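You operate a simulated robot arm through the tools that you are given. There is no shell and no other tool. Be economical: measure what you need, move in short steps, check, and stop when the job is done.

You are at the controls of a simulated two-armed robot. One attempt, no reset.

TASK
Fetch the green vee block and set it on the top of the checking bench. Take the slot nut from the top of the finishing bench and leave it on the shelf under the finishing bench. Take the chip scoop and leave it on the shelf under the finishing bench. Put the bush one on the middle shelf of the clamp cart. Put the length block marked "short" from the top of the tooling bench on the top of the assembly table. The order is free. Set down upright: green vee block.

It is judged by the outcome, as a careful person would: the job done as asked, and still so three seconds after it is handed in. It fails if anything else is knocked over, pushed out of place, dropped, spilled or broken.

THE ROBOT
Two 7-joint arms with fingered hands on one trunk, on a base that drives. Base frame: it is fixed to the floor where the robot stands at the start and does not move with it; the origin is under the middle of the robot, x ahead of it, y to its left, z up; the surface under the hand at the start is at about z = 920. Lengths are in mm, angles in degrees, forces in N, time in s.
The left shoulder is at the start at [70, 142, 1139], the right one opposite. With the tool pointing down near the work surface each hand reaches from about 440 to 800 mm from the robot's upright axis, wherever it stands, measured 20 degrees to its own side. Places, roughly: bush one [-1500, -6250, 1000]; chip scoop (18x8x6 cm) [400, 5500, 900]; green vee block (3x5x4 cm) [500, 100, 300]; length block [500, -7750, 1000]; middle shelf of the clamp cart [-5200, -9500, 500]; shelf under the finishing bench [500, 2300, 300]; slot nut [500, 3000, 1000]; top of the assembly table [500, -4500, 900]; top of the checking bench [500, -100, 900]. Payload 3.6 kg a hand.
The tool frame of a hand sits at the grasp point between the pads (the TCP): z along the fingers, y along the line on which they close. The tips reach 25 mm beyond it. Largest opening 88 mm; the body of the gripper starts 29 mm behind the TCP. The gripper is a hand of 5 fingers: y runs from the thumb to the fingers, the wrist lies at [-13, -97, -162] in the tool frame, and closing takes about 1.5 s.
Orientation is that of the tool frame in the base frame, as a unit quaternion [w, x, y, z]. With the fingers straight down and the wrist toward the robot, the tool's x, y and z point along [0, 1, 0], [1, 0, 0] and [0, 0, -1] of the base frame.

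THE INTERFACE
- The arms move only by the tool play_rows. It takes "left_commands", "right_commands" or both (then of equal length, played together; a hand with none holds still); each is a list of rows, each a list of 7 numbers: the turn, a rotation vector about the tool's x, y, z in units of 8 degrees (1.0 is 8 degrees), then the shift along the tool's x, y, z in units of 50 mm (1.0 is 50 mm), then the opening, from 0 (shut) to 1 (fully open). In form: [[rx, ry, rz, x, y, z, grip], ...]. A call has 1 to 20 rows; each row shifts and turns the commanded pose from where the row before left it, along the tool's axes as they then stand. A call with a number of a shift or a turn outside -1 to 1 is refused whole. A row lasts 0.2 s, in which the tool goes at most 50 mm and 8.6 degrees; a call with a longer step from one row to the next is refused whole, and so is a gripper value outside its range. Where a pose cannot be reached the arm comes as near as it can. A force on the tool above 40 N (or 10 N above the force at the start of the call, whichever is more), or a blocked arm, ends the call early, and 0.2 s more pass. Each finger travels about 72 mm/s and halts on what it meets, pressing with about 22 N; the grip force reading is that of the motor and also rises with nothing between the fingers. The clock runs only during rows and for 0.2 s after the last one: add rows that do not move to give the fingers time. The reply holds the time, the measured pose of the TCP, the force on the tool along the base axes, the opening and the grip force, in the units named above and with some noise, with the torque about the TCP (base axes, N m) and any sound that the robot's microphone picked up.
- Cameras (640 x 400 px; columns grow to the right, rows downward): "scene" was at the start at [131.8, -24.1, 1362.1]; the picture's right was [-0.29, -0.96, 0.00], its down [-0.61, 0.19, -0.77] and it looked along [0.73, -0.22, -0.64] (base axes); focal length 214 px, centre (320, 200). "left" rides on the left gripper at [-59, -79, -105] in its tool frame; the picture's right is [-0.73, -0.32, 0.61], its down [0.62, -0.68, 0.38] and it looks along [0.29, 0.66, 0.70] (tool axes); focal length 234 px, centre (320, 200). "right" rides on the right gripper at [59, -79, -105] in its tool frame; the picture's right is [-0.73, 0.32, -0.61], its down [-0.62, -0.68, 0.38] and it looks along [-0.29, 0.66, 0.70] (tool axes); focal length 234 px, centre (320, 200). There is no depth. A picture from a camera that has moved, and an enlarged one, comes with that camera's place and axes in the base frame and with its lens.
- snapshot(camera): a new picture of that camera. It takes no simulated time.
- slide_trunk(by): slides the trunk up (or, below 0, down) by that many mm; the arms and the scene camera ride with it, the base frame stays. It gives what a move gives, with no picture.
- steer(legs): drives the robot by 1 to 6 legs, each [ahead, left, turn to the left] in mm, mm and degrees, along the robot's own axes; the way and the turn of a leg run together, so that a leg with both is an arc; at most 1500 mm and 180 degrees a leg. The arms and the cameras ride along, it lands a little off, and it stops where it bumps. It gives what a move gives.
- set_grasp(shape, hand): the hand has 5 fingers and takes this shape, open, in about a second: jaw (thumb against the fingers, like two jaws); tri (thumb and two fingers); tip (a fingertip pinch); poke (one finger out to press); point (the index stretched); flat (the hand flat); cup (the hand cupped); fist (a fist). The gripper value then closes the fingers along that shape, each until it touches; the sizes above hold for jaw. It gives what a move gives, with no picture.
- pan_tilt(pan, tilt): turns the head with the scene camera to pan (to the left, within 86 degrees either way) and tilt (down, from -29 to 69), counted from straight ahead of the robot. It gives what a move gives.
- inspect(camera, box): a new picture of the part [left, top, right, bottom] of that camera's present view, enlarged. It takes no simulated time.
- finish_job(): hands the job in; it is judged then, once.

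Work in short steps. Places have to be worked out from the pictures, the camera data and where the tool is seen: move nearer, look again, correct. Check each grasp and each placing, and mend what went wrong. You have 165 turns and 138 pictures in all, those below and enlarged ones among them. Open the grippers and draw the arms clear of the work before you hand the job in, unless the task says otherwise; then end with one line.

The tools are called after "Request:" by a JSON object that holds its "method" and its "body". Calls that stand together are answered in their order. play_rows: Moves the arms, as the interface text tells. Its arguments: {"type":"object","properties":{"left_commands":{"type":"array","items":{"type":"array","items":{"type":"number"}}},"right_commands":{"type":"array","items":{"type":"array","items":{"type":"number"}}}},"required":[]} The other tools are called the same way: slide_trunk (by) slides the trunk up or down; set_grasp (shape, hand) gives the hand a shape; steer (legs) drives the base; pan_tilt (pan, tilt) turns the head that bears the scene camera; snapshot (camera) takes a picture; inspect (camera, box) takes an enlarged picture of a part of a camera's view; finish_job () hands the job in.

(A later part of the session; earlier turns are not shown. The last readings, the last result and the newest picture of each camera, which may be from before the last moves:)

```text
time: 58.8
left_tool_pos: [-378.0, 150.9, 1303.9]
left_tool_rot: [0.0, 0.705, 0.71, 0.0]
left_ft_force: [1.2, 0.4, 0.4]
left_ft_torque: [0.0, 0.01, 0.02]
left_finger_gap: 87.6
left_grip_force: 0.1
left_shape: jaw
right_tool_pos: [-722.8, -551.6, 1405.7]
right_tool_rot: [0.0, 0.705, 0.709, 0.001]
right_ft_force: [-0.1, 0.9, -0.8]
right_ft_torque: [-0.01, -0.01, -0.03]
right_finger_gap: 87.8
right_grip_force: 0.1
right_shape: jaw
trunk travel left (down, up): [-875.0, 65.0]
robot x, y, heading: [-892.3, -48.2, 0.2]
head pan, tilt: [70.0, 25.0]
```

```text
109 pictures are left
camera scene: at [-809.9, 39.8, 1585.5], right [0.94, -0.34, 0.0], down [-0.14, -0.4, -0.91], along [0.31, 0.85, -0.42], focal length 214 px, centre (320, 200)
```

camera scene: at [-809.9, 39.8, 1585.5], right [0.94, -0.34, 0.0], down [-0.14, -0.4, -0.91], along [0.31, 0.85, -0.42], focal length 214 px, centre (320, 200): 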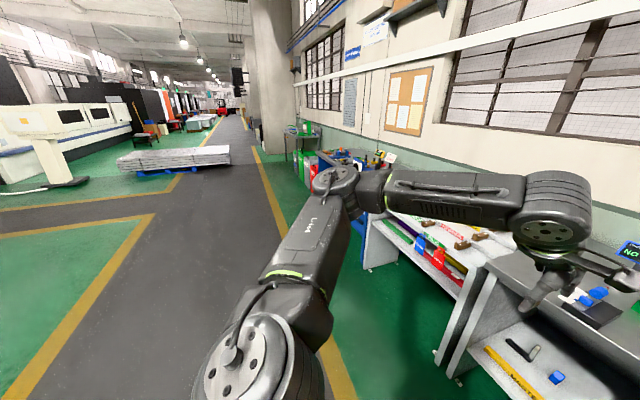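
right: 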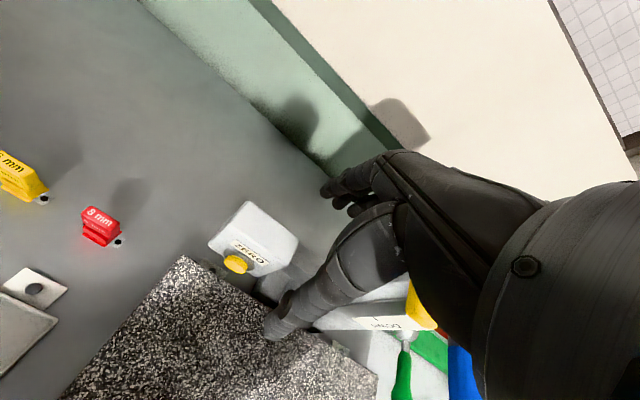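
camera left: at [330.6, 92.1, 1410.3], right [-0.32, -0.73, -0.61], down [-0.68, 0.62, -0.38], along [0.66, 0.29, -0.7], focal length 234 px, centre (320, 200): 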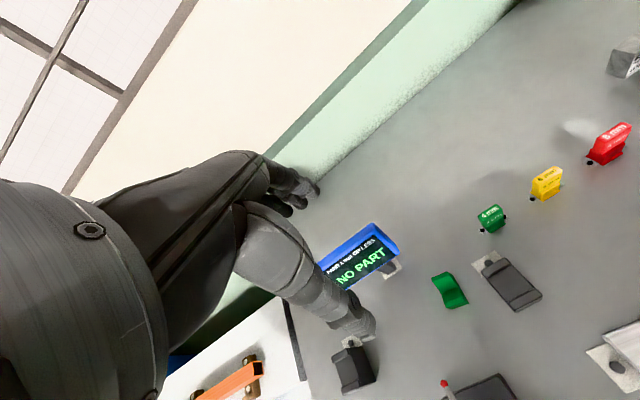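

The way left is clear; drive to y≈2600 and look at the finishing bench.

Request:
{"method": "steer", "body": {"legs": [[0, 1400, 0], [0, 1250, 0]]}}

Request:
{"method": "pan_tilt", "body": {"pan": 0, "tilt": 40}}

Request:
{"method": "snapshot", "body": {"camera": "scene"}}

```text
time: 71.7
left_tool_pos: [-356.9, 2776.1, 1303.9]
left_tool_rot: [0.0, 0.716, 0.698, 0.001]
left_ft_force: [-0.4, -0.5, 0.0]
left_ft_torque: [0.0, -0.01, -0.02]
left_finger_gap: 87.9
left_grip_force: 0.1
left_shape: jaw
right_tool_pos: [-722.5, 2085.4, 1404.3]
right_tool_rot: [0.001, 0.716, 0.698, 0.0]
right_ft_force: [-0.2, -0.2, -0.1]
right_ft_torque: [-0.03, -0.01, 0.0]
right_finger_gap: 87.9
right_grip_force: 0.0
right_shape: jaw
trunk travel left (down, up): [-875.0, 65.0]
robot x, y, heading: [-875.8, 2592.4, -1.5]
head pan, tilt: [70.0, 25.0]
```

```text
time: 73.1
left_tool_pos: [-357.3, 2777.3, 1304.4]
left_tool_rot: [0.0, 0.716, 0.698, 0.001]
left_ft_force: [0.0, -0.2, -0.3]
left_ft_torque: [0.03, -0.02, -0.05]
left_finger_gap: 87.5
left_grip_force: 0.1
left_shape: jaw
right_tool_pos: [-721.9, 2086.7, 1403.9]
right_tool_rot: [0.001, 0.716, 0.698, 0.001]
right_ft_force: [-0.2, -0.8, -0.4]
right_ft_torque: [-0.01, -0.01, 0.0]
right_finger_gap: 87.9
right_grip_force: 0.1
right_shape: jaw
trunk travel left (down, up): [-875.0, 65.0]
robot x, y, heading: [-876.6, 2594.7, -1.4]
head pan, tilt: [0.0, 40.0]
```

```text
108 pictures are left
camera scene: at [-740.7, 2592.4, 1562.2], right [-0.02, -1.0, 0.0], down [-0.64, 0.02, -0.77], along [0.77, -0.02, -0.64], focal length 214 px, centre (320, 200)
```

scene: 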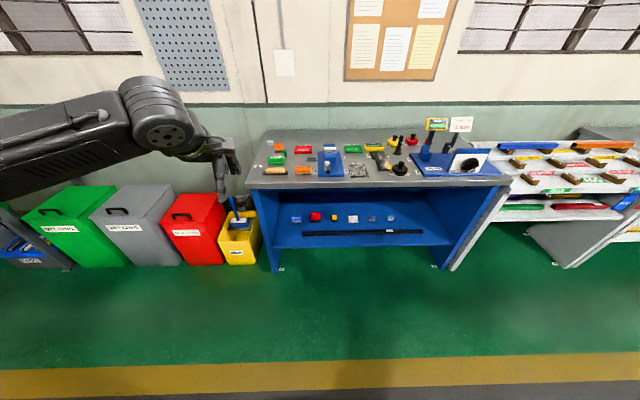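

Request:
{"method": "inspect", "body": {"camera": "scene", "box": [230, 110, 390, 250]}}

Request:
{"method": "inspect", "body": {"camera": "scene", "box": [360, 100, 520, 200]}}

```text
2.86 times, centred on (310, 180) of scene
camera zoom: at [-740.7, 2592.4, 1562.2], right [-0.02, -1.0, 0.0], down [-0.64, 0.02, -0.77], along [0.77, -0.02, -0.64], focal length 613 px, centre (349, 257)
```

zoom: 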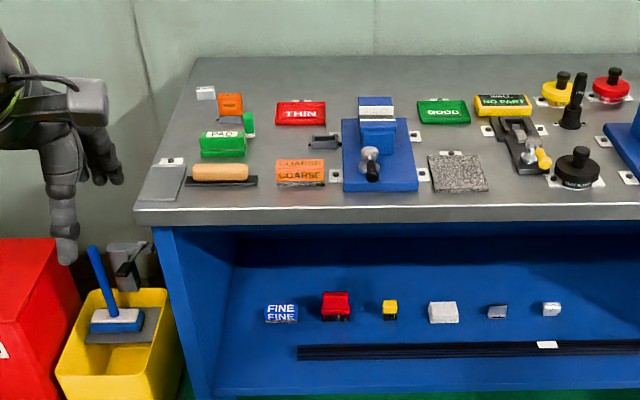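

```text
4.00 times, centred on (440, 150) of scene
camera zoom: at [-740.7, 2592.4, 1562.2], right [-0.02, -1.0, 0.0], down [-0.64, 0.02, -0.77], along [0.77, -0.02, -0.64], focal length 858 px, centre (-160, 400)
```

zoom: 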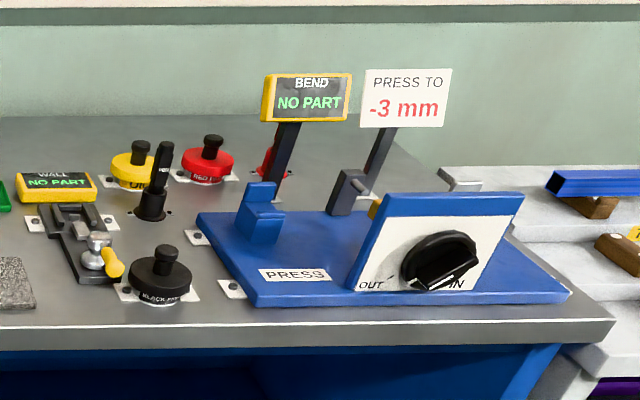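

Request:
{"method": "inspect", "body": {"camera": "scene", "box": [262, 125, 332, 180]}}

Request:
{"method": "inspect", "body": {"camera": "scene", "box": [320, 125, 420, 190]}}

Request:
{"method": "inspect", "body": {"camera": "scene", "box": [285, 200, 400, 245]}}

```text
7.27 times, centred on (297, 152) of scene
camera zoom: at [-740.7, 2592.4, 1562.2], right [-0.02, -1.0, 0.0], down [-0.64, 0.02, -0.77], along [0.77, -0.02, -0.64], focal length 1560 px, centre (487, 546)
```

zoom: 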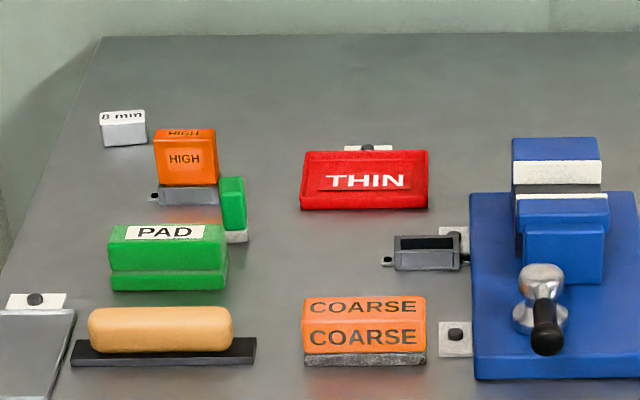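

```text
6.15 times, centred on (370, 158) of scene
camera zoom: at [-740.7, 2592.4, 1562.2], right [-0.02, -1.0, 0.0], down [-0.64, 0.02, -0.77], along [0.77, -0.02, -0.64], focal length 1320 px, centre (12, 462)
```

zoom: 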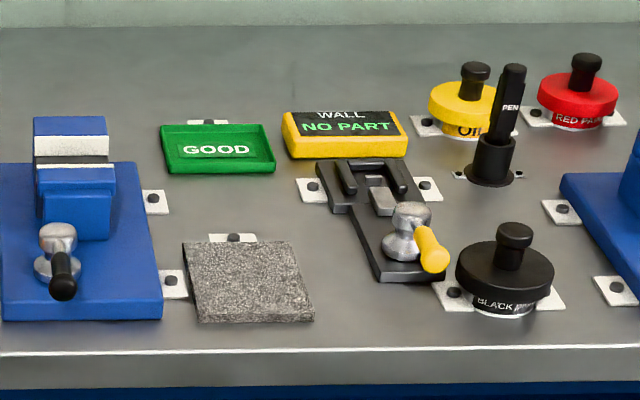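

```text
5.57 times, centred on (342, 222) of scene
camera zoom: at [-740.7, 2592.4, 1562.2], right [-0.02, -1.0, 0.0], down [-0.64, 0.02, -0.77], along [0.77, -0.02, -0.64], focal length 1194 px, centre (195, 75)
```

zoom: 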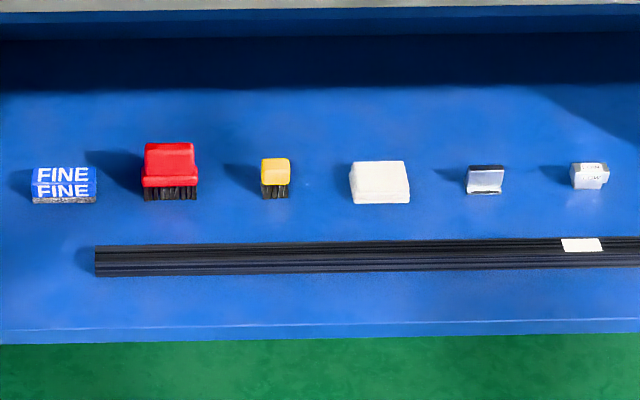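

The small metal block marked "8 mm" at the left rear (≈631, 2894) is my slot-nut candidate. Drive in and look closer.

Request:
{"method": "steer", "body": {"legs": [[0, 80, 1.4], [790, 0, 0]]}}

Request:
{"method": "pan_tilt", "body": {"pan": 15, "tilt": 45}}

Request:
{"method": "snapshot", "body": {"camera": "left"}}

Request:
{"method": "snapshot", "body": {"camera": "scene"}}

```text
time: 78.0
left_tool_pos: [411.1, 2882.8, 1304.3]
left_tool_rot: [0.0, 0.702, 0.712, 0.0]
left_ft_force: [0.5, -0.6, -0.6]
left_ft_torque: [0.0, 0.0, -0.01]
left_finger_gap: 87.8
left_grip_force: 0.0
left_shape: jaw
right_tool_pos: [73.7, 2177.5, 1405.7]
right_tool_rot: [0.001, 0.702, 0.712, 0.0]
right_ft_force: [-0.6, 0.1, -0.2]
right_ft_torque: [-0.03, 0.0, 0.01]
right_finger_gap: 87.9
right_grip_force: 0.0
right_shape: jaw
trunk travel left (down, up): [-875.0, 65.0]
robot x, y, heading: [-93.7, 2680.7, 0.7]
head pan, tilt: [0.0, 40.0]
```

```text
time: 78.7
left_tool_pos: [415.3, 2881.9, 1303.7]
left_tool_rot: [0.001, 0.702, 0.712, 0.001]
left_ft_force: [0.1, 1.2, -0.3]
left_ft_torque: [0.02, 0.03, 0.01]
left_finger_gap: 87.8
left_grip_force: 0.1
left_shape: jaw
right_tool_pos: [75.6, 2177.8, 1404.6]
right_tool_rot: [0.001, 0.702, 0.712, 0.0]
right_ft_force: [-0.1, -0.5, 0.4]
right_ft_torque: [0.02, 0.0, 0.0]
right_finger_gap: 87.8
right_grip_force: 0.0
right_shape: jaw
trunk travel left (down, up): [-875.0, 65.0]
robot x, y, heading: [-97.2, 2680.1, 0.6]
head pan, tilt: [15.0, 45.0]
```

```text
102 pictures are left
camera left: at [335.3, 2822.6, 1410.2], right [-0.31, -0.73, -0.61], down [-0.69, 0.61, -0.38], along [0.65, 0.3, -0.7], focal length 234 px, centre (320, 200)
```

left: 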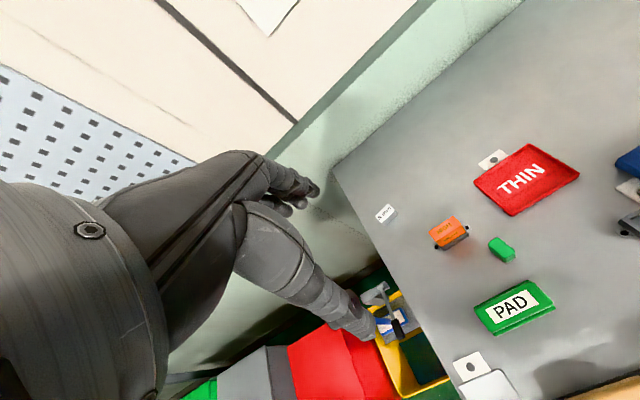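

```text
101 pictures are left
camera scene: at [31.7, 2703.2, 1554.9], right [0.27, -0.96, 0.0], down [-0.68, -0.19, -0.71], along [0.68, 0.19, -0.71], focal length 214 px, centre (320, 200)
```

scene: 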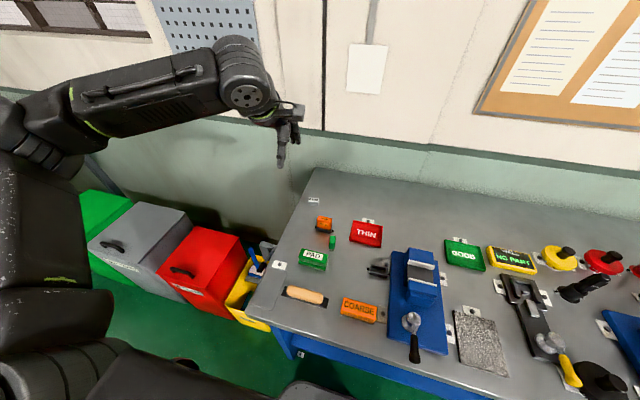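

Request:
{"method": "inspect", "body": {"camera": "left", "box": [360, 180, 460, 270]}}

Request:
{"method": "inspect", "body": {"camera": "scene", "box": [280, 180, 350, 280]}}

```text
4.44 times, centred on (410, 225) of left
camera zoom: at [335.3, 2822.6, 1410.2], right [-0.31, -0.73, -0.61], down [-0.69, 0.61, -0.38], along [0.65, 0.3, -0.7], focal length 1041 px, centre (-80, 89)
```

zoom: 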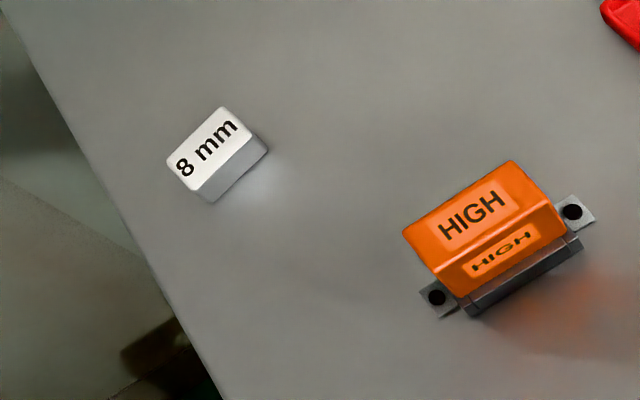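

```text
4.00 times, centred on (315, 230) of scene
camera zoom: at [31.7, 2703.2, 1554.9], right [0.27, -0.96, 0.0], down [-0.68, -0.19, -0.71], along [0.68, 0.19, -0.71], focal length 858 px, centre (340, 80)
```

zoom: 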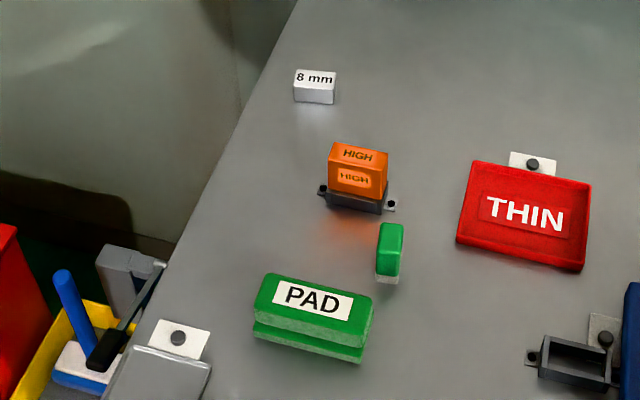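

I accept the "8 mm" block as slot nut: both views give ≈(610, 2893), top ≈945. Move nearer and position above it.

Request:
{"method": "steer", "body": {"legs": [[60, 0, 0]]}}

Request:
{"method": "play_rows", "body": {"left_commands": [[0, 0, 0, 0, 0.9, 0, 1], [0, 0, 0, 0, 0.9, 0, 1], [0, 0, 0, 0.15, 0.8, 0, 1]]}}

Request:
{"method": "slide_trunk", "body": {"by": -210}}

Request:
{"method": "snapshot", "body": {"camera": "left"}}

```text
time: 79.7
left_tool_pos: [463.2, 2883.4, 1309.4]
left_tool_rot: [0.003, 0.702, 0.712, 0.003]
left_ft_force: [-0.5, 0.4, -0.4]
left_ft_torque: [0.01, -0.03, 0.0]
left_finger_gap: 87.8
left_grip_force: 0.1
left_shape: jaw
right_tool_pos: [124.3, 2178.1, 1406.1]
right_tool_rot: [0.003, 0.703, 0.711, 0.003]
right_ft_force: [-1.1, -0.3, 0.0]
right_ft_torque: [0.0, -0.02, 0.0]
right_finger_gap: 88.1
right_grip_force: 0.0
right_shape: jaw
trunk travel left (down, up): [-875.0, 65.0]
robot x, y, heading: [-37.4, 2681.2, 0.7]
head pan, tilt: [15.0, 45.0]
```

```text
time: 80.5
left_tool_pos: [605.7, 2889.9, 1303.8]
left_tool_rot: [-0.001, 0.702, 0.712, 0.0]
left_ft_force: [1.0, 0.3, -0.5]
left_ft_torque: [-0.02, 0.03, -0.03]
left_finger_gap: 87.9
left_grip_force: 0.0
left_shape: jaw
right_tool_pos: [137.1, 2176.7, 1404.0]
right_tool_rot: [0.0, 0.703, 0.711, 0.0]
right_ft_force: [0.5, 0.4, 0.5]
right_ft_torque: [0.04, 0.0, 0.04]
right_finger_gap: 87.7
right_grip_force: 0.1
right_shape: jaw
trunk travel left (down, up): [-875.0, 65.0]
robot x, y, heading: [-36.5, 2682.2, 0.6]
head pan, tilt: [15.0, 45.0]
```

```text
time: 82.7
left_tool_pos: [604.5, 2891.4, 1094.6]
left_tool_rot: [-0.001, 0.702, 0.712, 0.0]
left_ft_force: [-0.3, 0.5, 0.5]
left_ft_torque: [0.02, 0.0, 0.01]
left_finger_gap: 87.9
left_grip_force: 0.0
left_shape: jaw
right_tool_pos: [136.2, 2179.2, 1196.2]
right_tool_rot: [0.0, 0.703, 0.711, 0.001]
right_ft_force: [-0.1, 0.4, 0.2]
right_ft_torque: [-0.03, -0.01, -0.01]
right_finger_gap: 87.8
right_grip_force: 0.0
right_shape: jaw
trunk travel left (down, up): [-665.0, 275.0]
robot x, y, heading: [-37.4, 2684.2, 0.9]
head pan, tilt: [15.0, 45.0]
```

```text
98 pictures are left
camera left: at [524.5, 2831.2, 1201.3], right [-0.31, -0.73, -0.61], down [-0.69, 0.61, -0.38], along [0.65, 0.3, -0.7], focal length 234 px, centre (320, 200)
```

left: 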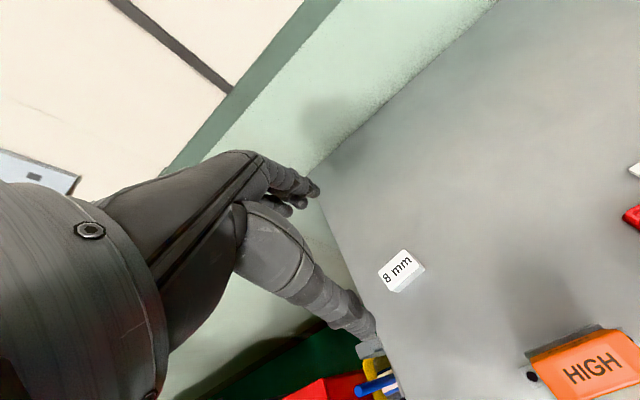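

Slot nut is within 7 mm of predicted; shift +7 mm in x and descend.

Request:
{"method": "play_rows", "body": {"left_commands": [[0, 0, 0, 0, 0.14, 0.7, 1], [0, 0, 0, 0, 0, 0.7, 1], [0, 0, 0, 0, 0, 0.7, 1], [0, 0, 0, 0, 0, 0.5, 1]]}}

Request:
{"method": "snapshot", "body": {"camera": "left"}}

```text
time: 83.7
left_tool_pos: [609.2, 2890.7, 963.0]
left_tool_rot: [-0.001, 0.703, 0.711, -0.001]
left_ft_force: [-1.1, 0.7, -0.5]
left_ft_torque: [0.01, -0.03, 0.02]
left_finger_gap: 87.8
left_grip_force: 0.2
left_shape: jaw
right_tool_pos: [135.3, 2178.7, 1195.2]
right_tool_rot: [0.0, 0.702, 0.712, 0.0]
right_ft_force: [0.2, 0.2, 0.5]
right_ft_torque: [0.01, -0.04, -0.01]
right_finger_gap: 87.8
right_grip_force: 0.0
right_shape: jaw
trunk travel left (down, up): [-665.0, 275.0]
robot x, y, heading: [-37.0, 2677.3, 0.7]
head pan, tilt: [15.0, 45.0]
```

```text
97 pictures are left
camera left: at [531.2, 2830.7, 1070.5], right [-0.31, -0.73, -0.61], down [-0.69, 0.61, -0.38], along [0.65, 0.3, -0.7], focal length 234 px, centre (320, 200)
```

left: 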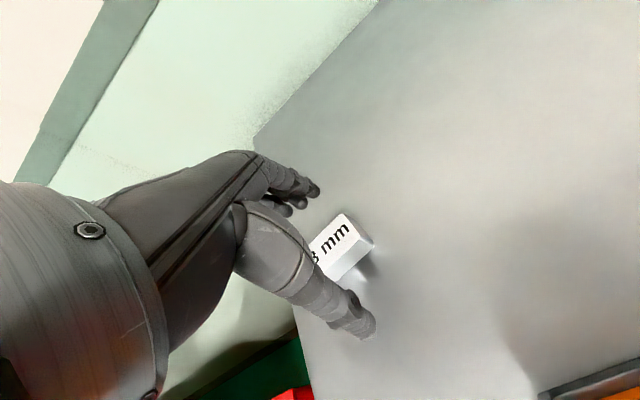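

Request:
{"method": "play_rows", "body": {"left_commands": [[0, 0, 0, 0, 0, 0.16, 1], [0, 0, 0, 0, 0, 0.12, 1], [0, 0, 0, 0, 0, 0, 0.6], [0, 0, 0, 0, 0, 0, 0.3], [0, 0, 0, 0, 0, 0, 0], [0, 0, 0, 0, 0, 0, 0], [0, 0, 0, 0, 0, 0, 0], [0, 0, 0, 0, 0, 0, 0], [0, 0, 0, 0, 0, 0, 0], [0, 0, 0, 0, 0, 0, 0]]}}

Request:
{"method": "snapshot", "body": {"camera": "left"}}

```text
time: 85.9
left_tool_pos: [609.9, 2891.4, 949.3]
left_tool_rot: [0.001, 0.703, 0.712, -0.001]
left_ft_force: [0.2, 0.1, -0.6]
left_ft_torque: [-0.01, -0.02, 0.02]
left_finger_gap: 21.1
left_grip_force: 21.7
left_shape: jaw
right_tool_pos: [134.9, 2178.4, 1195.4]
right_tool_rot: [0.0, 0.703, 0.711, 0.001]
right_ft_force: [-0.1, -0.2, 0.1]
right_ft_torque: [-0.04, 0.0, 0.0]
right_finger_gap: 88.0
right_grip_force: 0.1
right_shape: jaw
trunk travel left (down, up): [-665.0, 275.0]
robot x, y, heading: [-35.2, 2680.6, 0.5]
head pan, tilt: [15.0, 45.0]
```

```text
96 pictures are left
camera left: at [531.5, 2830.8, 1056.6], right [-0.31, -0.73, -0.61], down [-0.69, 0.61, -0.38], along [0.65, 0.3, -0.7], focal length 234 px, centre (320, 200)
```

left: 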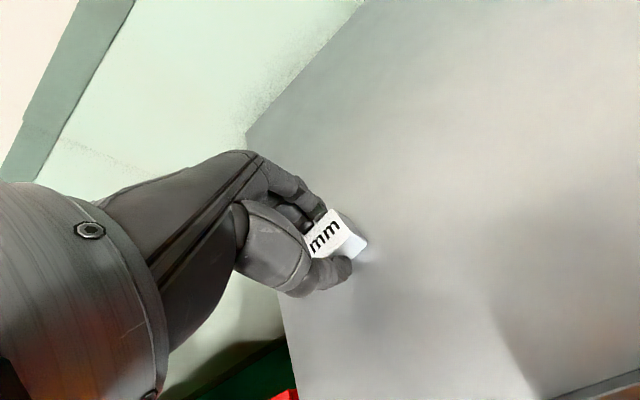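

Held (gap 21). Lift it with arm and trunk.

Request:
{"method": "play_rows", "body": {"left_commands": [[0, 0, 0, 0, 0, -0.6, 0], [0, 0, 0, 0, 0, -0.9, 0], [0, 0, 0, 0, 0, -0.9, 0]]}}

Request:
{"method": "slide_trunk", "body": {"by": 200}}

Request:
{"method": "snapshot", "body": {"camera": "left"}}

Request:
{"method": "steer", "body": {"legs": [[-750, 0, 0]]}}

```text
time: 86.7
left_tool_pos: [608.9, 2889.3, 1071.0]
left_tool_rot: [0.0, 0.702, 0.712, 0.0]
left_ft_force: [0.1, -0.2, 0.1]
left_ft_torque: [0.04, 0.01, 0.01]
left_finger_gap: 21.2
left_grip_force: 22.3
left_shape: jaw
right_tool_pos: [133.4, 2177.6, 1196.1]
right_tool_rot: [0.0, 0.703, 0.712, 0.001]
right_ft_force: [0.6, 0.0, -0.7]
right_ft_torque: [0.02, -0.02, 0.0]
right_finger_gap: 87.7
right_grip_force: 0.1
right_shape: jaw
trunk travel left (down, up): [-665.0, 275.0]
robot x, y, heading: [-38.8, 2680.1, 0.9]
head pan, tilt: [15.0, 45.0]
```

```text
time: 88.9
left_tool_pos: [609.2, 2890.5, 1269.6]
left_tool_rot: [0.0, 0.702, 0.712, 0.0]
left_ft_force: [0.0, -0.7, -1.0]
left_ft_torque: [0.02, 0.01, 0.0]
left_finger_gap: 21.0
left_grip_force: 22.2
left_shape: jaw
right_tool_pos: [134.8, 2177.6, 1394.5]
right_tool_rot: [0.0, 0.703, 0.711, 0.0]
right_ft_force: [-0.2, -0.5, 0.1]
right_ft_torque: [-0.01, 0.01, -0.01]
right_finger_gap: 87.8
right_grip_force: 0.1
right_shape: jaw
trunk travel left (down, up): [-865.0, 75.0]
robot x, y, heading: [-41.6, 2677.5, 0.7]
head pan, tilt: [15.0, 45.0]
```

```text
95 pictures are left
camera left: at [530.8, 2830.5, 1376.6], right [-0.31, -0.73, -0.61], down [-0.69, 0.61, -0.38], along [0.65, 0.3, -0.7], focal length 234 px, centre (320, 200)
```

left: 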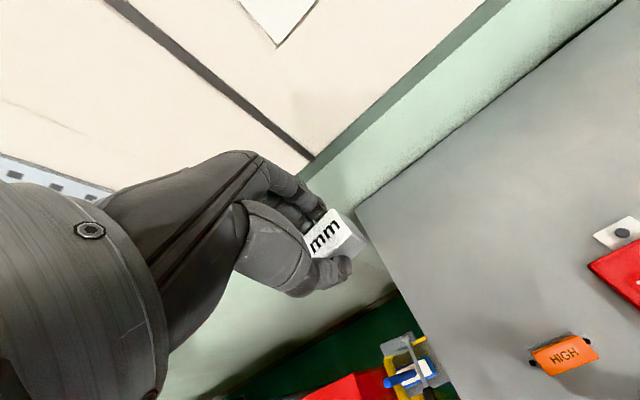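

```text
time: 93.0
left_tool_pos: [-133.5, 2879.7, 1268.4]
left_tool_rot: [0.0, 0.704, 0.71, -0.001]
left_ft_force: [-0.3, 0.1, -1.7]
left_ft_torque: [0.01, 0.03, 0.0]
left_finger_gap: 21.3
left_grip_force: 22.3
left_shape: jaw
right_tool_pos: [-611.7, 2169.6, 1394.4]
right_tool_rot: [0.0, 0.704, 0.71, 0.0]
right_ft_force: [0.9, 0.5, 0.4]
right_ft_torque: [0.0, 0.01, 0.0]
right_finger_gap: 87.9
right_grip_force: 0.0
right_shape: jaw
trunk travel left (down, up): [-865.0, 75.0]
robot x, y, heading: [-779.1, 2675.1, 0.5]
head pan, tilt: [15.0, 45.0]
```

Now lower the trunk to shelf height and look.

Request:
{"method": "slide_trunk", "body": {"by": -400}}

Request:
{"method": "slide_trunk", "body": {"by": -380}}

Request:
{"method": "pan_tilt", "body": {"pan": -5, "tilt": 25}}

Request:
{"method": "snapshot", "body": {"camera": "scene"}}

```text
time: 96.8
left_tool_pos: [-134.2, 2879.7, 870.2]
left_tool_rot: [0.0, 0.705, 0.71, 0.001]
left_ft_force: [0.1, -0.1, -1.2]
left_ft_torque: [-0.02, -0.02, 0.03]
left_finger_gap: 21.3
left_grip_force: 21.8
left_shape: jaw
right_tool_pos: [-613.8, 2170.1, 994.7]
right_tool_rot: [0.001, 0.705, 0.71, 0.0]
right_ft_force: [0.3, 0.3, 0.9]
right_ft_torque: [0.04, 0.02, -0.02]
right_finger_gap: 87.8
right_grip_force: 0.0
right_shape: jaw
trunk travel left (down, up): [-465.0, 475.0]
robot x, y, heading: [-782.4, 2672.5, 0.2]
head pan, tilt: [15.0, 45.0]
```

```text
time: 100.5
left_tool_pos: [-134.0, 2878.9, 490.3]
left_tool_rot: [0.0, 0.704, 0.71, 0.0]
left_ft_force: [0.1, -0.5, -0.9]
left_ft_torque: [0.02, -0.01, 0.03]
left_finger_gap: 20.8
left_grip_force: 21.5
left_shape: jaw
right_tool_pos: [-613.5, 2169.7, 615.4]
right_tool_rot: [0.001, 0.705, 0.709, 0.002]
right_ft_force: [0.5, -0.3, -0.4]
right_ft_torque: [0.02, -0.01, -0.05]
right_finger_gap: 87.5
right_grip_force: 0.0
right_shape: jaw
trunk travel left (down, up): [-85.0, 855.0]
robot x, y, heading: [-787.6, 2674.9, 0.3]
head pan, tilt: [15.0, 45.0]
```

```text
time: 101.3
left_tool_pos: [-135.0, 2877.9, 490.3]
left_tool_rot: [0.0, 0.705, 0.71, 0.0]
left_ft_force: [0.7, -0.1, -0.2]
left_ft_torque: [-0.03, 0.0, 0.04]
left_finger_gap: 20.8
left_grip_force: 22.4
left_shape: jaw
right_tool_pos: [-612.7, 2170.2, 616.0]
right_tool_rot: [0.001, 0.705, 0.71, 0.001]
right_ft_force: [-0.3, -0.1, 0.0]
right_ft_torque: [0.03, -0.01, -0.02]
right_finger_gap: 87.6
right_grip_force: 0.1
right_shape: jaw
trunk travel left (down, up): [-85.0, 855.0]
robot x, y, heading: [-781.1, 2674.6, 0.4]
head pan, tilt: [-5.0, 25.0]
```

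```text
94 pictures are left
camera scene: at [-640.5, 2667.1, 795.4], right [-0.08, -1.0, 0.0], down [-0.42, 0.03, -0.91], along [0.9, -0.07, -0.42], focal length 214 px, centre (320, 200)
```

scene: 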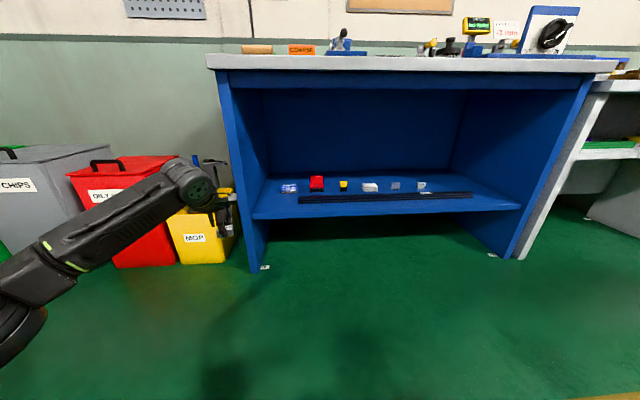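

Request:
{"method": "inspect", "body": {"camera": "scene", "box": [240, 150, 520, 230]}}

Request:
{"method": "inspect", "body": {"camera": "scene", "box": [350, 165, 440, 205]}}

```text
2.29 times, centred on (380, 190) of scene
camera zoom: at [-640.5, 2667.1, 795.4], right [-0.08, -1.0, 0.0], down [-0.42, 0.03, -0.91], along [0.9, -0.07, -0.42], focal length 490 px, centre (183, 223)
```

zoom: 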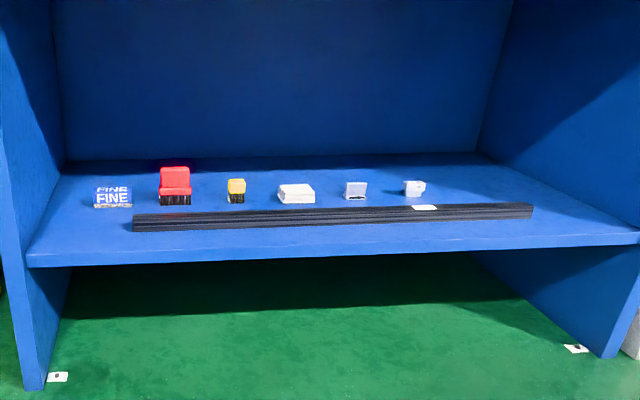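

```text
7.11 times, centred on (395, 185) of scene
camera zoom: at [-640.5, 2667.1, 795.4], right [-0.08, -1.0, 0.0], down [-0.42, 0.03, -0.91], along [0.9, -0.07, -0.42], focal length 1525 px, centre (-213, 307)
```

zoom: 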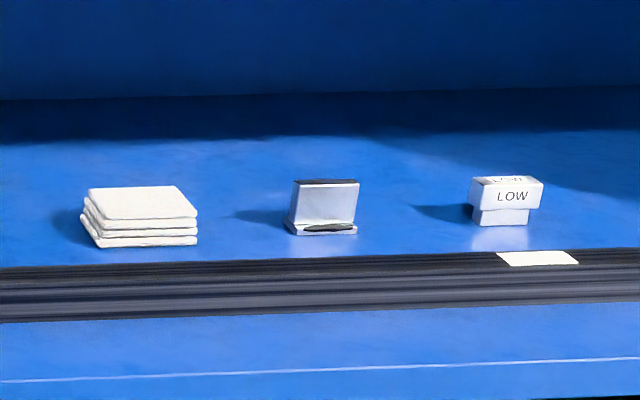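

Shelf ≈ z 330, front x≈233. Free spot left-front near (330, 2765), clear of the strip (ends y≈2704) and FINE pad (x≥490). Drive there.

Request:
{"method": "steer", "body": {"legs": [[0, -112, -0.4], [350, 0, 0]]}}

Request:
{"method": "snapshot", "body": {"camera": "scene"}}

```text
time: 104.4
left_tool_pos: [225.0, 2767.9, 490.4]
left_tool_rot: [0.0, 0.704, 0.71, 0.0]
left_ft_force: [0.4, 0.6, -0.7]
left_ft_torque: [-0.03, -0.04, -0.06]
left_finger_gap: 20.9
left_grip_force: 21.4
left_shape: jaw
right_tool_pos: [-252.4, 2058.2, 614.5]
right_tool_rot: [0.0, 0.704, 0.71, 0.0]
right_ft_force: [0.0, -0.3, 0.2]
right_ft_torque: [-0.01, 0.01, -0.02]
right_finger_gap: 87.8
right_grip_force: 0.1
right_shape: jaw
trunk travel left (down, up): [-85.0, 855.0]
robot x, y, heading: [-427.4, 2561.6, 0.3]
head pan, tilt: [-5.0, 25.0]
```

```text
91 pictures are left
camera scene: at [-281.2, 2555.8, 795.4], right [-0.08, -1.0, 0.0], down [-0.42, 0.03, -0.91], along [0.9, -0.07, -0.42], focal length 214 px, centre (320, 200)
```

scene: 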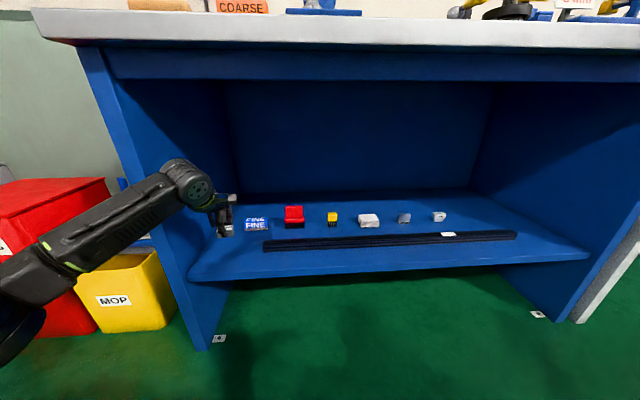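

Request:
{"method": "steer", "body": {"legs": [[110, 8, 0]]}}

Request:
{"method": "play_rows", "body": {"left_commands": [[0, 0, 0, 0, 0, 0.7, 0], [0, 0, 0, 0, 0, 0.7, 0], [0, 0, 0, 0, 0, 0.6, 0]]}}

Request:
{"method": "snapshot", "body": {"camera": "left"}}

Request:
{"method": "snapshot", "body": {"camera": "scene"}}

```text
time: 105.6
left_tool_pos: [334.4, 2776.5, 489.9]
left_tool_rot: [0.0, 0.704, 0.71, 0.0]
left_ft_force: [0.5, 0.2, -1.6]
left_ft_torque: [-0.01, -0.04, 0.02]
left_finger_gap: 21.1
left_grip_force: 21.8
left_shape: jaw
right_tool_pos: [-142.9, 2066.2, 615.2]
right_tool_rot: [0.001, 0.705, 0.709, 0.0]
right_ft_force: [-0.3, 0.3, -0.5]
right_ft_torque: [-0.01, 0.0, 0.0]
right_finger_gap: 87.9
right_grip_force: 0.1
right_shape: jaw
trunk travel left (down, up): [-85.0, 855.0]
robot x, y, heading: [-310.7, 2571.5, 0.6]
head pan, tilt: [-5.0, 25.0]
```

```text
time: 106.4
left_tool_pos: [335.4, 2774.9, 392.1]
left_tool_rot: [0.0, 0.704, 0.71, 0.0]
left_ft_force: [-0.5, -0.1, -0.6]
left_ft_torque: [0.01, -0.02, -0.01]
left_finger_gap: 21.2
left_grip_force: 22.3
left_shape: jaw
right_tool_pos: [-143.7, 2066.8, 614.6]
right_tool_rot: [0.002, 0.704, 0.71, 0.0]
right_ft_force: [-1.1, 0.5, -0.2]
right_ft_torque: [0.02, 0.01, -0.02]
right_finger_gap: 88.0
right_grip_force: 0.1
right_shape: jaw
trunk travel left (down, up): [-85.0, 855.0]
robot x, y, heading: [-311.8, 2570.3, 0.2]
head pan, tilt: [-5.0, 25.0]
```

```text
90 pictures are left
camera left: at [255.4, 2716.4, 497.5], right [-0.32, -0.73, -0.61], down [-0.69, 0.62, -0.38], along [0.65, 0.3, -0.7], focal length 234 px, centre (320, 200)
```

left: 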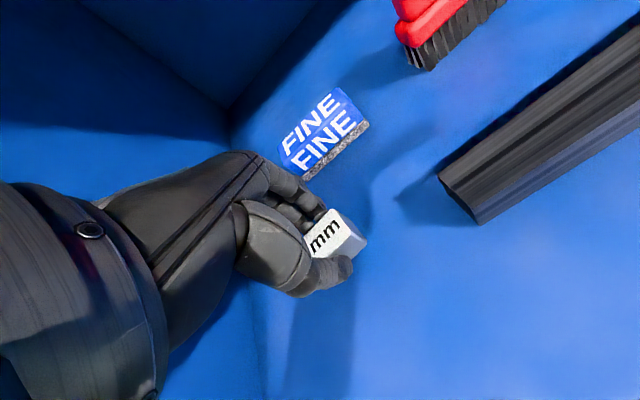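

```text
89 pictures are left
camera scene: at [-171.3, 2564.6, 795.5], right [-0.08, -1.0, 0.0], down [-0.42, 0.03, -0.91], along [0.9, -0.07, -0.42], focal length 214 px, centre (320, 200)
```

scene: 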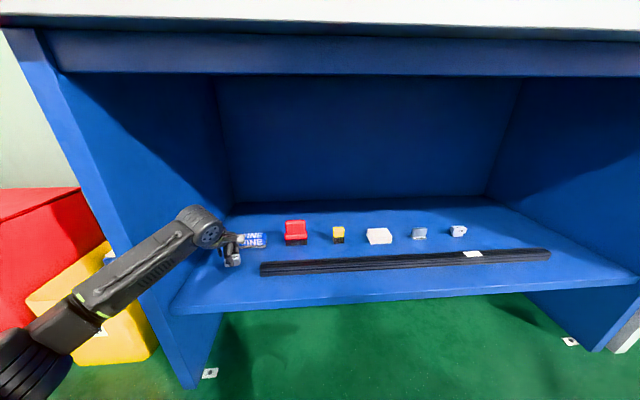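

Spot clear. Lower in small steps to contact.

Request:
{"method": "play_rows", "body": {"left_commands": [[0, 0, 0, 0, 0, 0.3, 0], [0, 0, 0, 0, 0, 0.14, 0], [0, 0, 0, 0, 0, 0.06, 0], [0, 0, 0, 0, 0, 0.06, 0]]}}

```text
time: 107.4
left_tool_pos: [333.9, 2776.7, 363.7]
left_tool_rot: [0.0, 0.704, 0.711, 0.0]
left_ft_force: [-0.6, 0.2, -0.9]
left_ft_torque: [0.01, 0.02, -0.01]
left_finger_gap: 21.1
left_grip_force: 22.0
left_shape: jaw
right_tool_pos: [-144.1, 2067.9, 616.1]
right_tool_rot: [0.0, 0.705, 0.709, 0.001]
right_ft_force: [-0.3, -0.1, -0.5]
right_ft_torque: [-0.01, 0.02, 0.0]
right_finger_gap: 87.9
right_grip_force: 0.1
right_shape: jaw
trunk travel left (down, up): [-85.0, 855.0]
robot x, y, heading: [-311.3, 2570.6, 0.6]
head pan, tilt: [-5.0, 25.0]
```

Request:
{"method": "play_rows", "body": {"left_commands": [[0, 0, 0, 0, 0, 0.06, 0], [0, 0, 0, 0, 0, 0.05, 0], [0, 0, 0, 0, 0, 0.05, 0], [0, 0, 0, 0, 0, 0.04, 0]]}}

```text
time: 108.4
left_tool_pos: [335.8, 2776.7, 358.1]
left_tool_rot: [0.003, 0.704, 0.711, 0.002]
left_ft_force: [-1.5, 1.0, 27.4]
left_ft_torque: [0.05, 0.03, -0.03]
left_finger_gap: 23.0
left_grip_force: 22.2
left_shape: jaw
right_tool_pos: [-145.1, 2067.1, 614.5]
right_tool_rot: [0.001, 0.704, 0.71, 0.003]
right_ft_force: [1.0, -1.6, -0.3]
right_ft_torque: [0.01, -0.02, 0.0]
right_finger_gap: 87.6
right_grip_force: 0.1
right_shape: jaw
trunk travel left (down, up): [-85.0, 855.0]
robot x, y, heading: [-317.2, 2569.3, 0.3]
head pan, tilt: [-5.0, 25.0]
```

Contact. Relax slightly, open partially, lift.

Request:
{"method": "play_rows", "body": {"left_commands": [[0, 0, 0, 0, 0, -0.07, 0.2], [0, 0, 0, 0, 0, 0, 0.5], [0, 0, 0, 0, 0, 0, 0.6], [0, 0, 0, 0, 0, 0, 0.6], [0, 0, 0, 0, 0, 0, 0.6], [0, 0, 0, 0, 0, -0.5, 0.6], [0, 0, 0, 0, 0, -0.9, 0.6], [0, 0, 0, 0, 0, -0.9, 0.6]]}}

Request:
{"method": "snapshot", "body": {"camera": "left"}}

```text
time: 110.2
left_tool_pos: [335.7, 2778.6, 471.0]
left_tool_rot: [-0.001, 0.704, 0.71, 0.0]
left_ft_force: [0.2, 0.5, -0.4]
left_ft_torque: [-0.02, 0.0, -0.02]
left_finger_gap: 52.6
left_grip_force: 0.3
left_shape: jaw
right_tool_pos: [-143.1, 2066.8, 615.3]
right_tool_rot: [0.001, 0.705, 0.71, 0.001]
right_ft_force: [1.0, 1.0, -0.7]
right_ft_torque: [0.02, 0.01, 0.02]
right_finger_gap: 87.8
right_grip_force: 0.1
right_shape: jaw
trunk travel left (down, up): [-85.0, 855.0]
robot x, y, heading: [-312.7, 2574.1, 0.5]
head pan, tilt: [-5.0, 25.0]
```

```text
88 pictures are left
camera left: at [256.9, 2719.5, 576.5], right [-0.32, -0.73, -0.61], down [-0.69, 0.62, -0.38], along [0.65, 0.3, -0.7], focal length 234 px, centre (320, 200)
```

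left: 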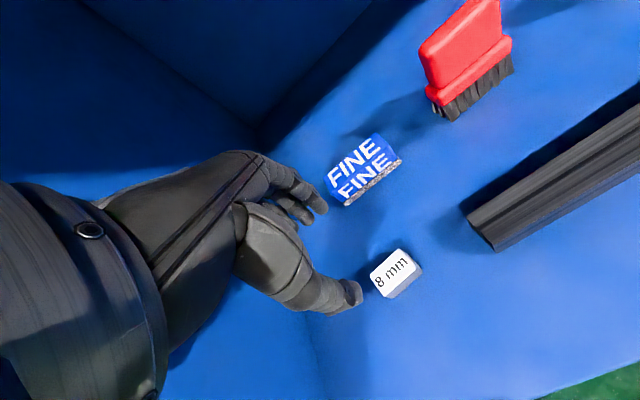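

Slot nut placed. Back out, raise the trunk, and look toward the scoop (y≈5500).

Request:
{"method": "steer", "body": {"legs": [[-560, 0, 0]]}}

Request:
{"method": "slide_trunk", "body": {"by": 400}}

Request:
{"method": "slide_trunk", "body": {"by": 390}}

Request:
{"method": "pan_tilt", "body": {"pan": 60, "tilt": 25}}

Request:
{"method": "snapshot", "body": {"camera": "scene"}}

```text
time: 113.4
left_tool_pos: [-231.4, 2774.8, 470.7]
left_tool_rot: [-0.001, 0.703, 0.712, 0.0]
left_ft_force: [0.0, 0.3, -0.2]
left_ft_torque: [-0.01, 0.01, 0.02]
left_finger_gap: 52.3
left_grip_force: 0.0
left_shape: jaw
right_tool_pos: [-706.0, 2062.6, 615.1]
right_tool_rot: [0.001, 0.703, 0.711, 0.001]
right_ft_force: [0.2, 0.8, 0.6]
right_ft_torque: [-0.03, -0.01, 0.01]
right_finger_gap: 87.8
right_grip_force: 0.1
right_shape: jaw
trunk travel left (down, up): [-85.0, 855.0]
robot x, y, heading: [-880.2, 2564.3, 0.7]
head pan, tilt: [-5.0, 25.0]
```

```text
time: 117.3
left_tool_pos: [-230.3, 2774.7, 870.1]
left_tool_rot: [0.0, 0.703, 0.712, 0.0]
left_ft_force: [-1.1, -0.3, 1.5]
left_ft_torque: [0.02, 0.03, -0.04]
left_finger_gap: 52.5
left_grip_force: 0.1
left_shape: jaw
right_tool_pos: [-707.1, 2063.1, 1014.8]
right_tool_rot: [0.0, 0.704, 0.71, 0.001]
right_ft_force: [0.2, 0.6, -0.2]
right_ft_torque: [0.01, -0.02, -0.02]
right_finger_gap: 87.9
right_grip_force: 0.0
right_shape: jaw
trunk travel left (down, up): [-485.0, 455.0]
robot x, y, heading: [-877.4, 2562.6, 0.5]
head pan, tilt: [-5.0, 25.0]
```

```text
time: 121.0
left_tool_pos: [-229.6, 2774.9, 1259.5]
left_tool_rot: [0.0, 0.702, 0.712, 0.0]
left_ft_force: [0.2, 1.1, 0.7]
left_ft_torque: [0.0, 0.0, 0.02]
left_finger_gap: 52.2
left_grip_force: 0.1
left_shape: jaw
right_tool_pos: [-706.9, 2063.2, 1404.0]
right_tool_rot: [0.001, 0.704, 0.71, 0.001]
right_ft_force: [0.3, 0.0, 0.6]
right_ft_torque: [0.02, 0.02, 0.0]
right_finger_gap: 87.9
right_grip_force: 0.1
right_shape: jaw
trunk travel left (down, up): [-875.0, 65.0]
robot x, y, heading: [-876.7, 2566.7, 0.4]
head pan, tilt: [-5.0, 25.0]
```

```text
time: 122.4
left_tool_pos: [-230.7, 2775.1, 1260.8]
left_tool_rot: [-0.001, 0.703, 0.712, 0.0]
left_ft_force: [-0.2, 0.6, 1.1]
left_ft_torque: [0.01, -0.01, 0.04]
left_finger_gap: 52.5
left_grip_force: 0.1
left_shape: jaw
right_tool_pos: [-707.3, 2063.9, 1405.1]
right_tool_rot: [0.001, 0.704, 0.711, 0.0]
right_ft_force: [1.4, -0.3, 0.3]
right_ft_torque: [-0.01, -0.01, -0.01]
right_finger_gap: 88.1
right_grip_force: 0.1
right_shape: jaw
trunk travel left (down, up): [-875.0, 65.0]
robot x, y, heading: [-881.7, 2568.6, 0.5]
head pan, tilt: [60.0, 25.0]
```

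```text
87 pictures are left
camera scene: at [-783.1, 2647.1, 1585.5], right [0.87, -0.49, 0.0], down [-0.21, -0.37, -0.91], along [0.45, 0.79, -0.42], focal length 214 px, centre (320, 200)
```

scene: 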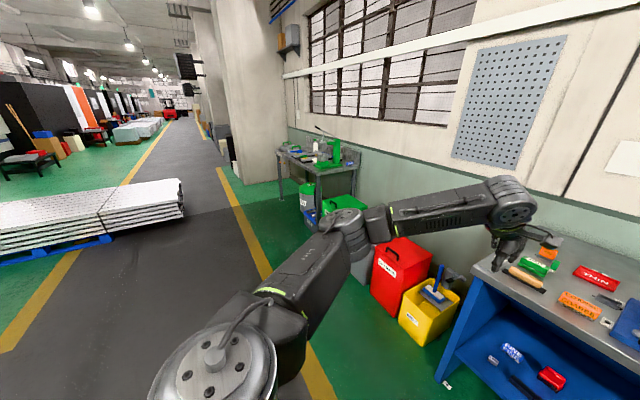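

Path is clear. Drive to y≈5300 and look at the washing/chip table.

Request:
{"method": "steer", "body": {"legs": [[0, 1400, 0], [0, 1330, 0]]}}

Request:
{"method": "pan_tilt", "body": {"pan": 8, "tilt": 40}}

Request:
{"method": "snapshot", "body": {"camera": "scene"}}

```text
time: 135.5
left_tool_pos: [-263.3, 5486.4, 1259.1]
left_tool_rot: [0.0, 0.704, 0.71, -0.001]
left_ft_force: [-0.1, -0.5, 0.1]
left_ft_torque: [-0.03, 0.0, 0.01]
left_finger_gap: 52.7
left_grip_force: 0.2
left_shape: jaw
right_tool_pos: [-743.4, 4774.9, 1405.1]
right_tool_rot: [0.001, 0.704, 0.71, 0.001]
right_ft_force: [0.0, -0.3, -0.1]
right_ft_torque: [-0.01, 0.0, 0.03]
right_finger_gap: 87.9
right_grip_force: 0.0
right_shape: jaw
trunk travel left (down, up): [-875.0, 65.0]
robot x, y, heading: [-910.7, 5275.7, 0.5]
head pan, tilt: [60.0, 25.0]
```

```text
time: 136.8
left_tool_pos: [-262.9, 5487.1, 1262.0]
left_tool_rot: [0.0, 0.704, 0.71, 0.0]
left_ft_force: [-0.5, -0.1, -0.1]
left_ft_torque: [-0.02, 0.03, 0.0]
left_finger_gap: 52.6
left_grip_force: 0.1
left_shape: jaw
right_tool_pos: [-742.7, 4775.5, 1404.2]
right_tool_rot: [0.0, 0.705, 0.709, 0.001]
right_ft_force: [-0.2, 0.7, -0.5]
right_ft_torque: [0.04, 0.01, -0.04]
right_finger_gap: 87.8
right_grip_force: 0.0
right_shape: jaw
trunk travel left (down, up): [-875.0, 65.0]
robot x, y, heading: [-913.8, 5282.3, 0.2]
head pan, tilt: [8.0, 40.0]
```

```text
86 pictures are left
camera scene: at [-778.2, 5292.4, 1562.2], right [0.15, -0.99, 0.0], down [-0.64, -0.09, -0.77], along [0.76, 0.11, -0.64], focal length 214 px, centre (320, 200)
```

scene: 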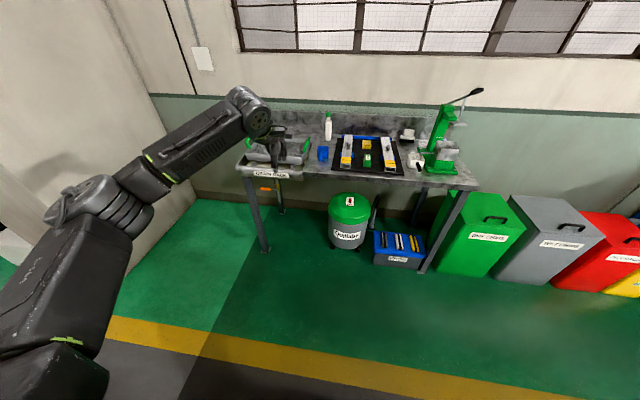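

Request:
{"method": "inspect", "body": {"camera": "scene", "box": [230, 90, 350, 200]}}

Request:
{"method": "inspect", "body": {"camera": "scene", "box": [320, 90, 490, 200]}}

```text
3.64 times, centred on (290, 145) of scene
camera zoom: at [-778.2, 5292.4, 1562.2], right [0.15, -0.99, 0.0], down [-0.64, -0.09, -0.77], along [0.76, 0.11, -0.64], focal length 780 px, centre (429, 400)
```

zoom: 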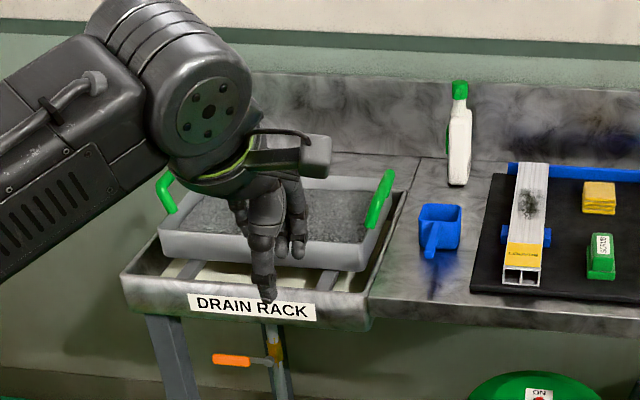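

```text
3.64 times, centred on (405, 145) of scene
camera zoom: at [-778.2, 5292.4, 1562.2], right [0.15, -0.99, 0.0], down [-0.64, -0.09, -0.77], along [0.76, 0.11, -0.64], focal length 780 px, centre (11, 400)
```

zoom: 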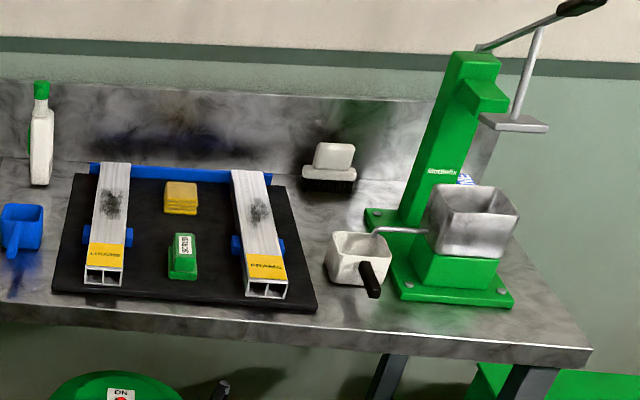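

The blue scoop at ≈(423, 5447) matches the chip scoop. Drive nearer.

Request:
{"method": "steer", "body": {"legs": [[600, 0, 0]]}}

Request:
{"method": "snapshot", "body": {"camera": "scene"}}

Request:
{"method": "snapshot", "body": {"camera": "left"}}

```text
time: 140.2
left_tool_pos: [348.6, 5490.3, 1261.6]
left_tool_rot: [0.001, 0.704, 0.71, 0.0]
left_ft_force: [-0.7, 0.8, -0.9]
left_ft_torque: [0.01, 0.04, 0.01]
left_finger_gap: 52.4
left_grip_force: 0.1
left_shape: jaw
right_tool_pos: [-133.3, 4778.6, 1405.0]
right_tool_rot: [0.001, 0.705, 0.709, 0.001]
right_ft_force: [-0.6, -0.7, -0.4]
right_ft_torque: [0.0, -0.04, 0.04]
right_finger_gap: 87.9
right_grip_force: 0.1
right_shape: jaw
trunk travel left (down, up): [-875.0, 65.0]
robot x, y, heading: [-301.3, 5280.7, 0.3]
head pan, tilt: [8.0, 40.0]
```

```text
83 pictures are left
camera scene: at [-167.8, 5296.4, 1562.3], right [0.15, -0.99, 0.0], down [-0.64, -0.09, -0.77], along [0.76, 0.11, -0.64], focal length 214 px, centre (320, 200)
```

scene: 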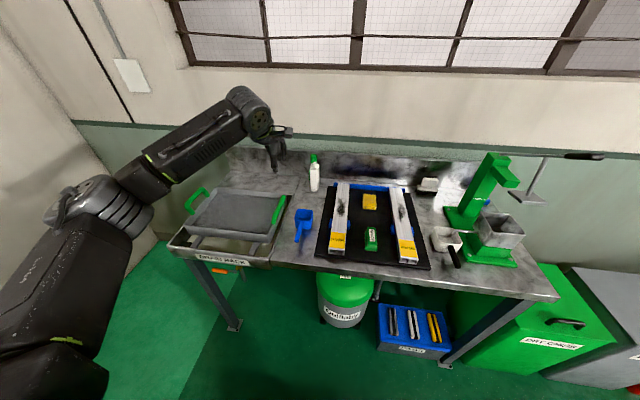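

```text
82 pictures are left
camera left: at [268.6, 5430.7, 1367.1], right [-0.32, -0.73, -0.61], down [-0.69, 0.62, -0.38], along [0.66, 0.29, -0.7], focal length 234 px, centre (320, 200)
```

left: 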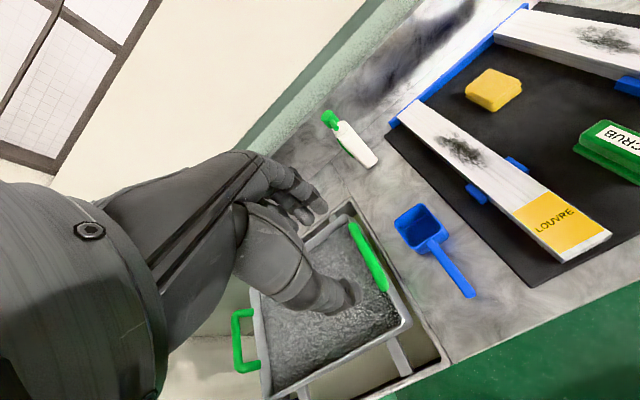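

Request:
{"method": "inspect", "body": {"camera": "left", "box": [370, 170, 500, 320]}}

Request:
{"method": "inspect", "body": {"camera": "scene", "box": [270, 180, 350, 270]}}

```text
2.67 times, centred on (435, 245) of left
camera zoom: at [268.6, 5430.7, 1367.1], right [-0.32, -0.73, -0.61], down [-0.69, 0.62, -0.38], along [0.66, 0.29, -0.7], focal length 624 px, centre (13, 80)
```

zoom: 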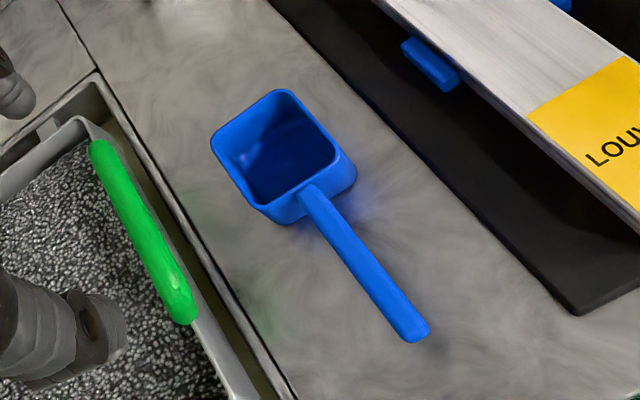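

```text
4.44 times, centred on (310, 225) of scene
camera zoom: at [-167.8, 5296.4, 1562.3], right [0.15, -0.99, 0.0], down [-0.64, -0.09, -0.77], along [0.76, 0.11, -0.64], focal length 953 px, centre (364, 89)
```

zoom: 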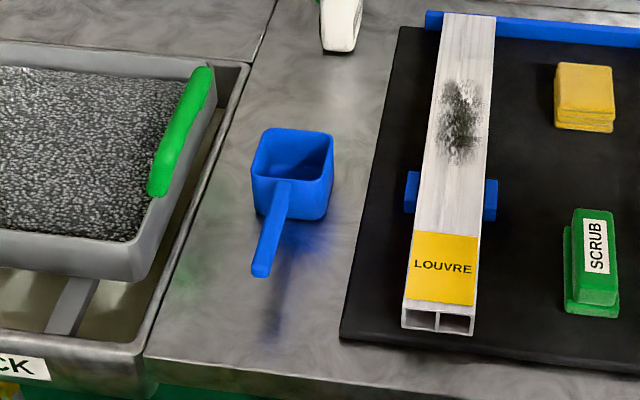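

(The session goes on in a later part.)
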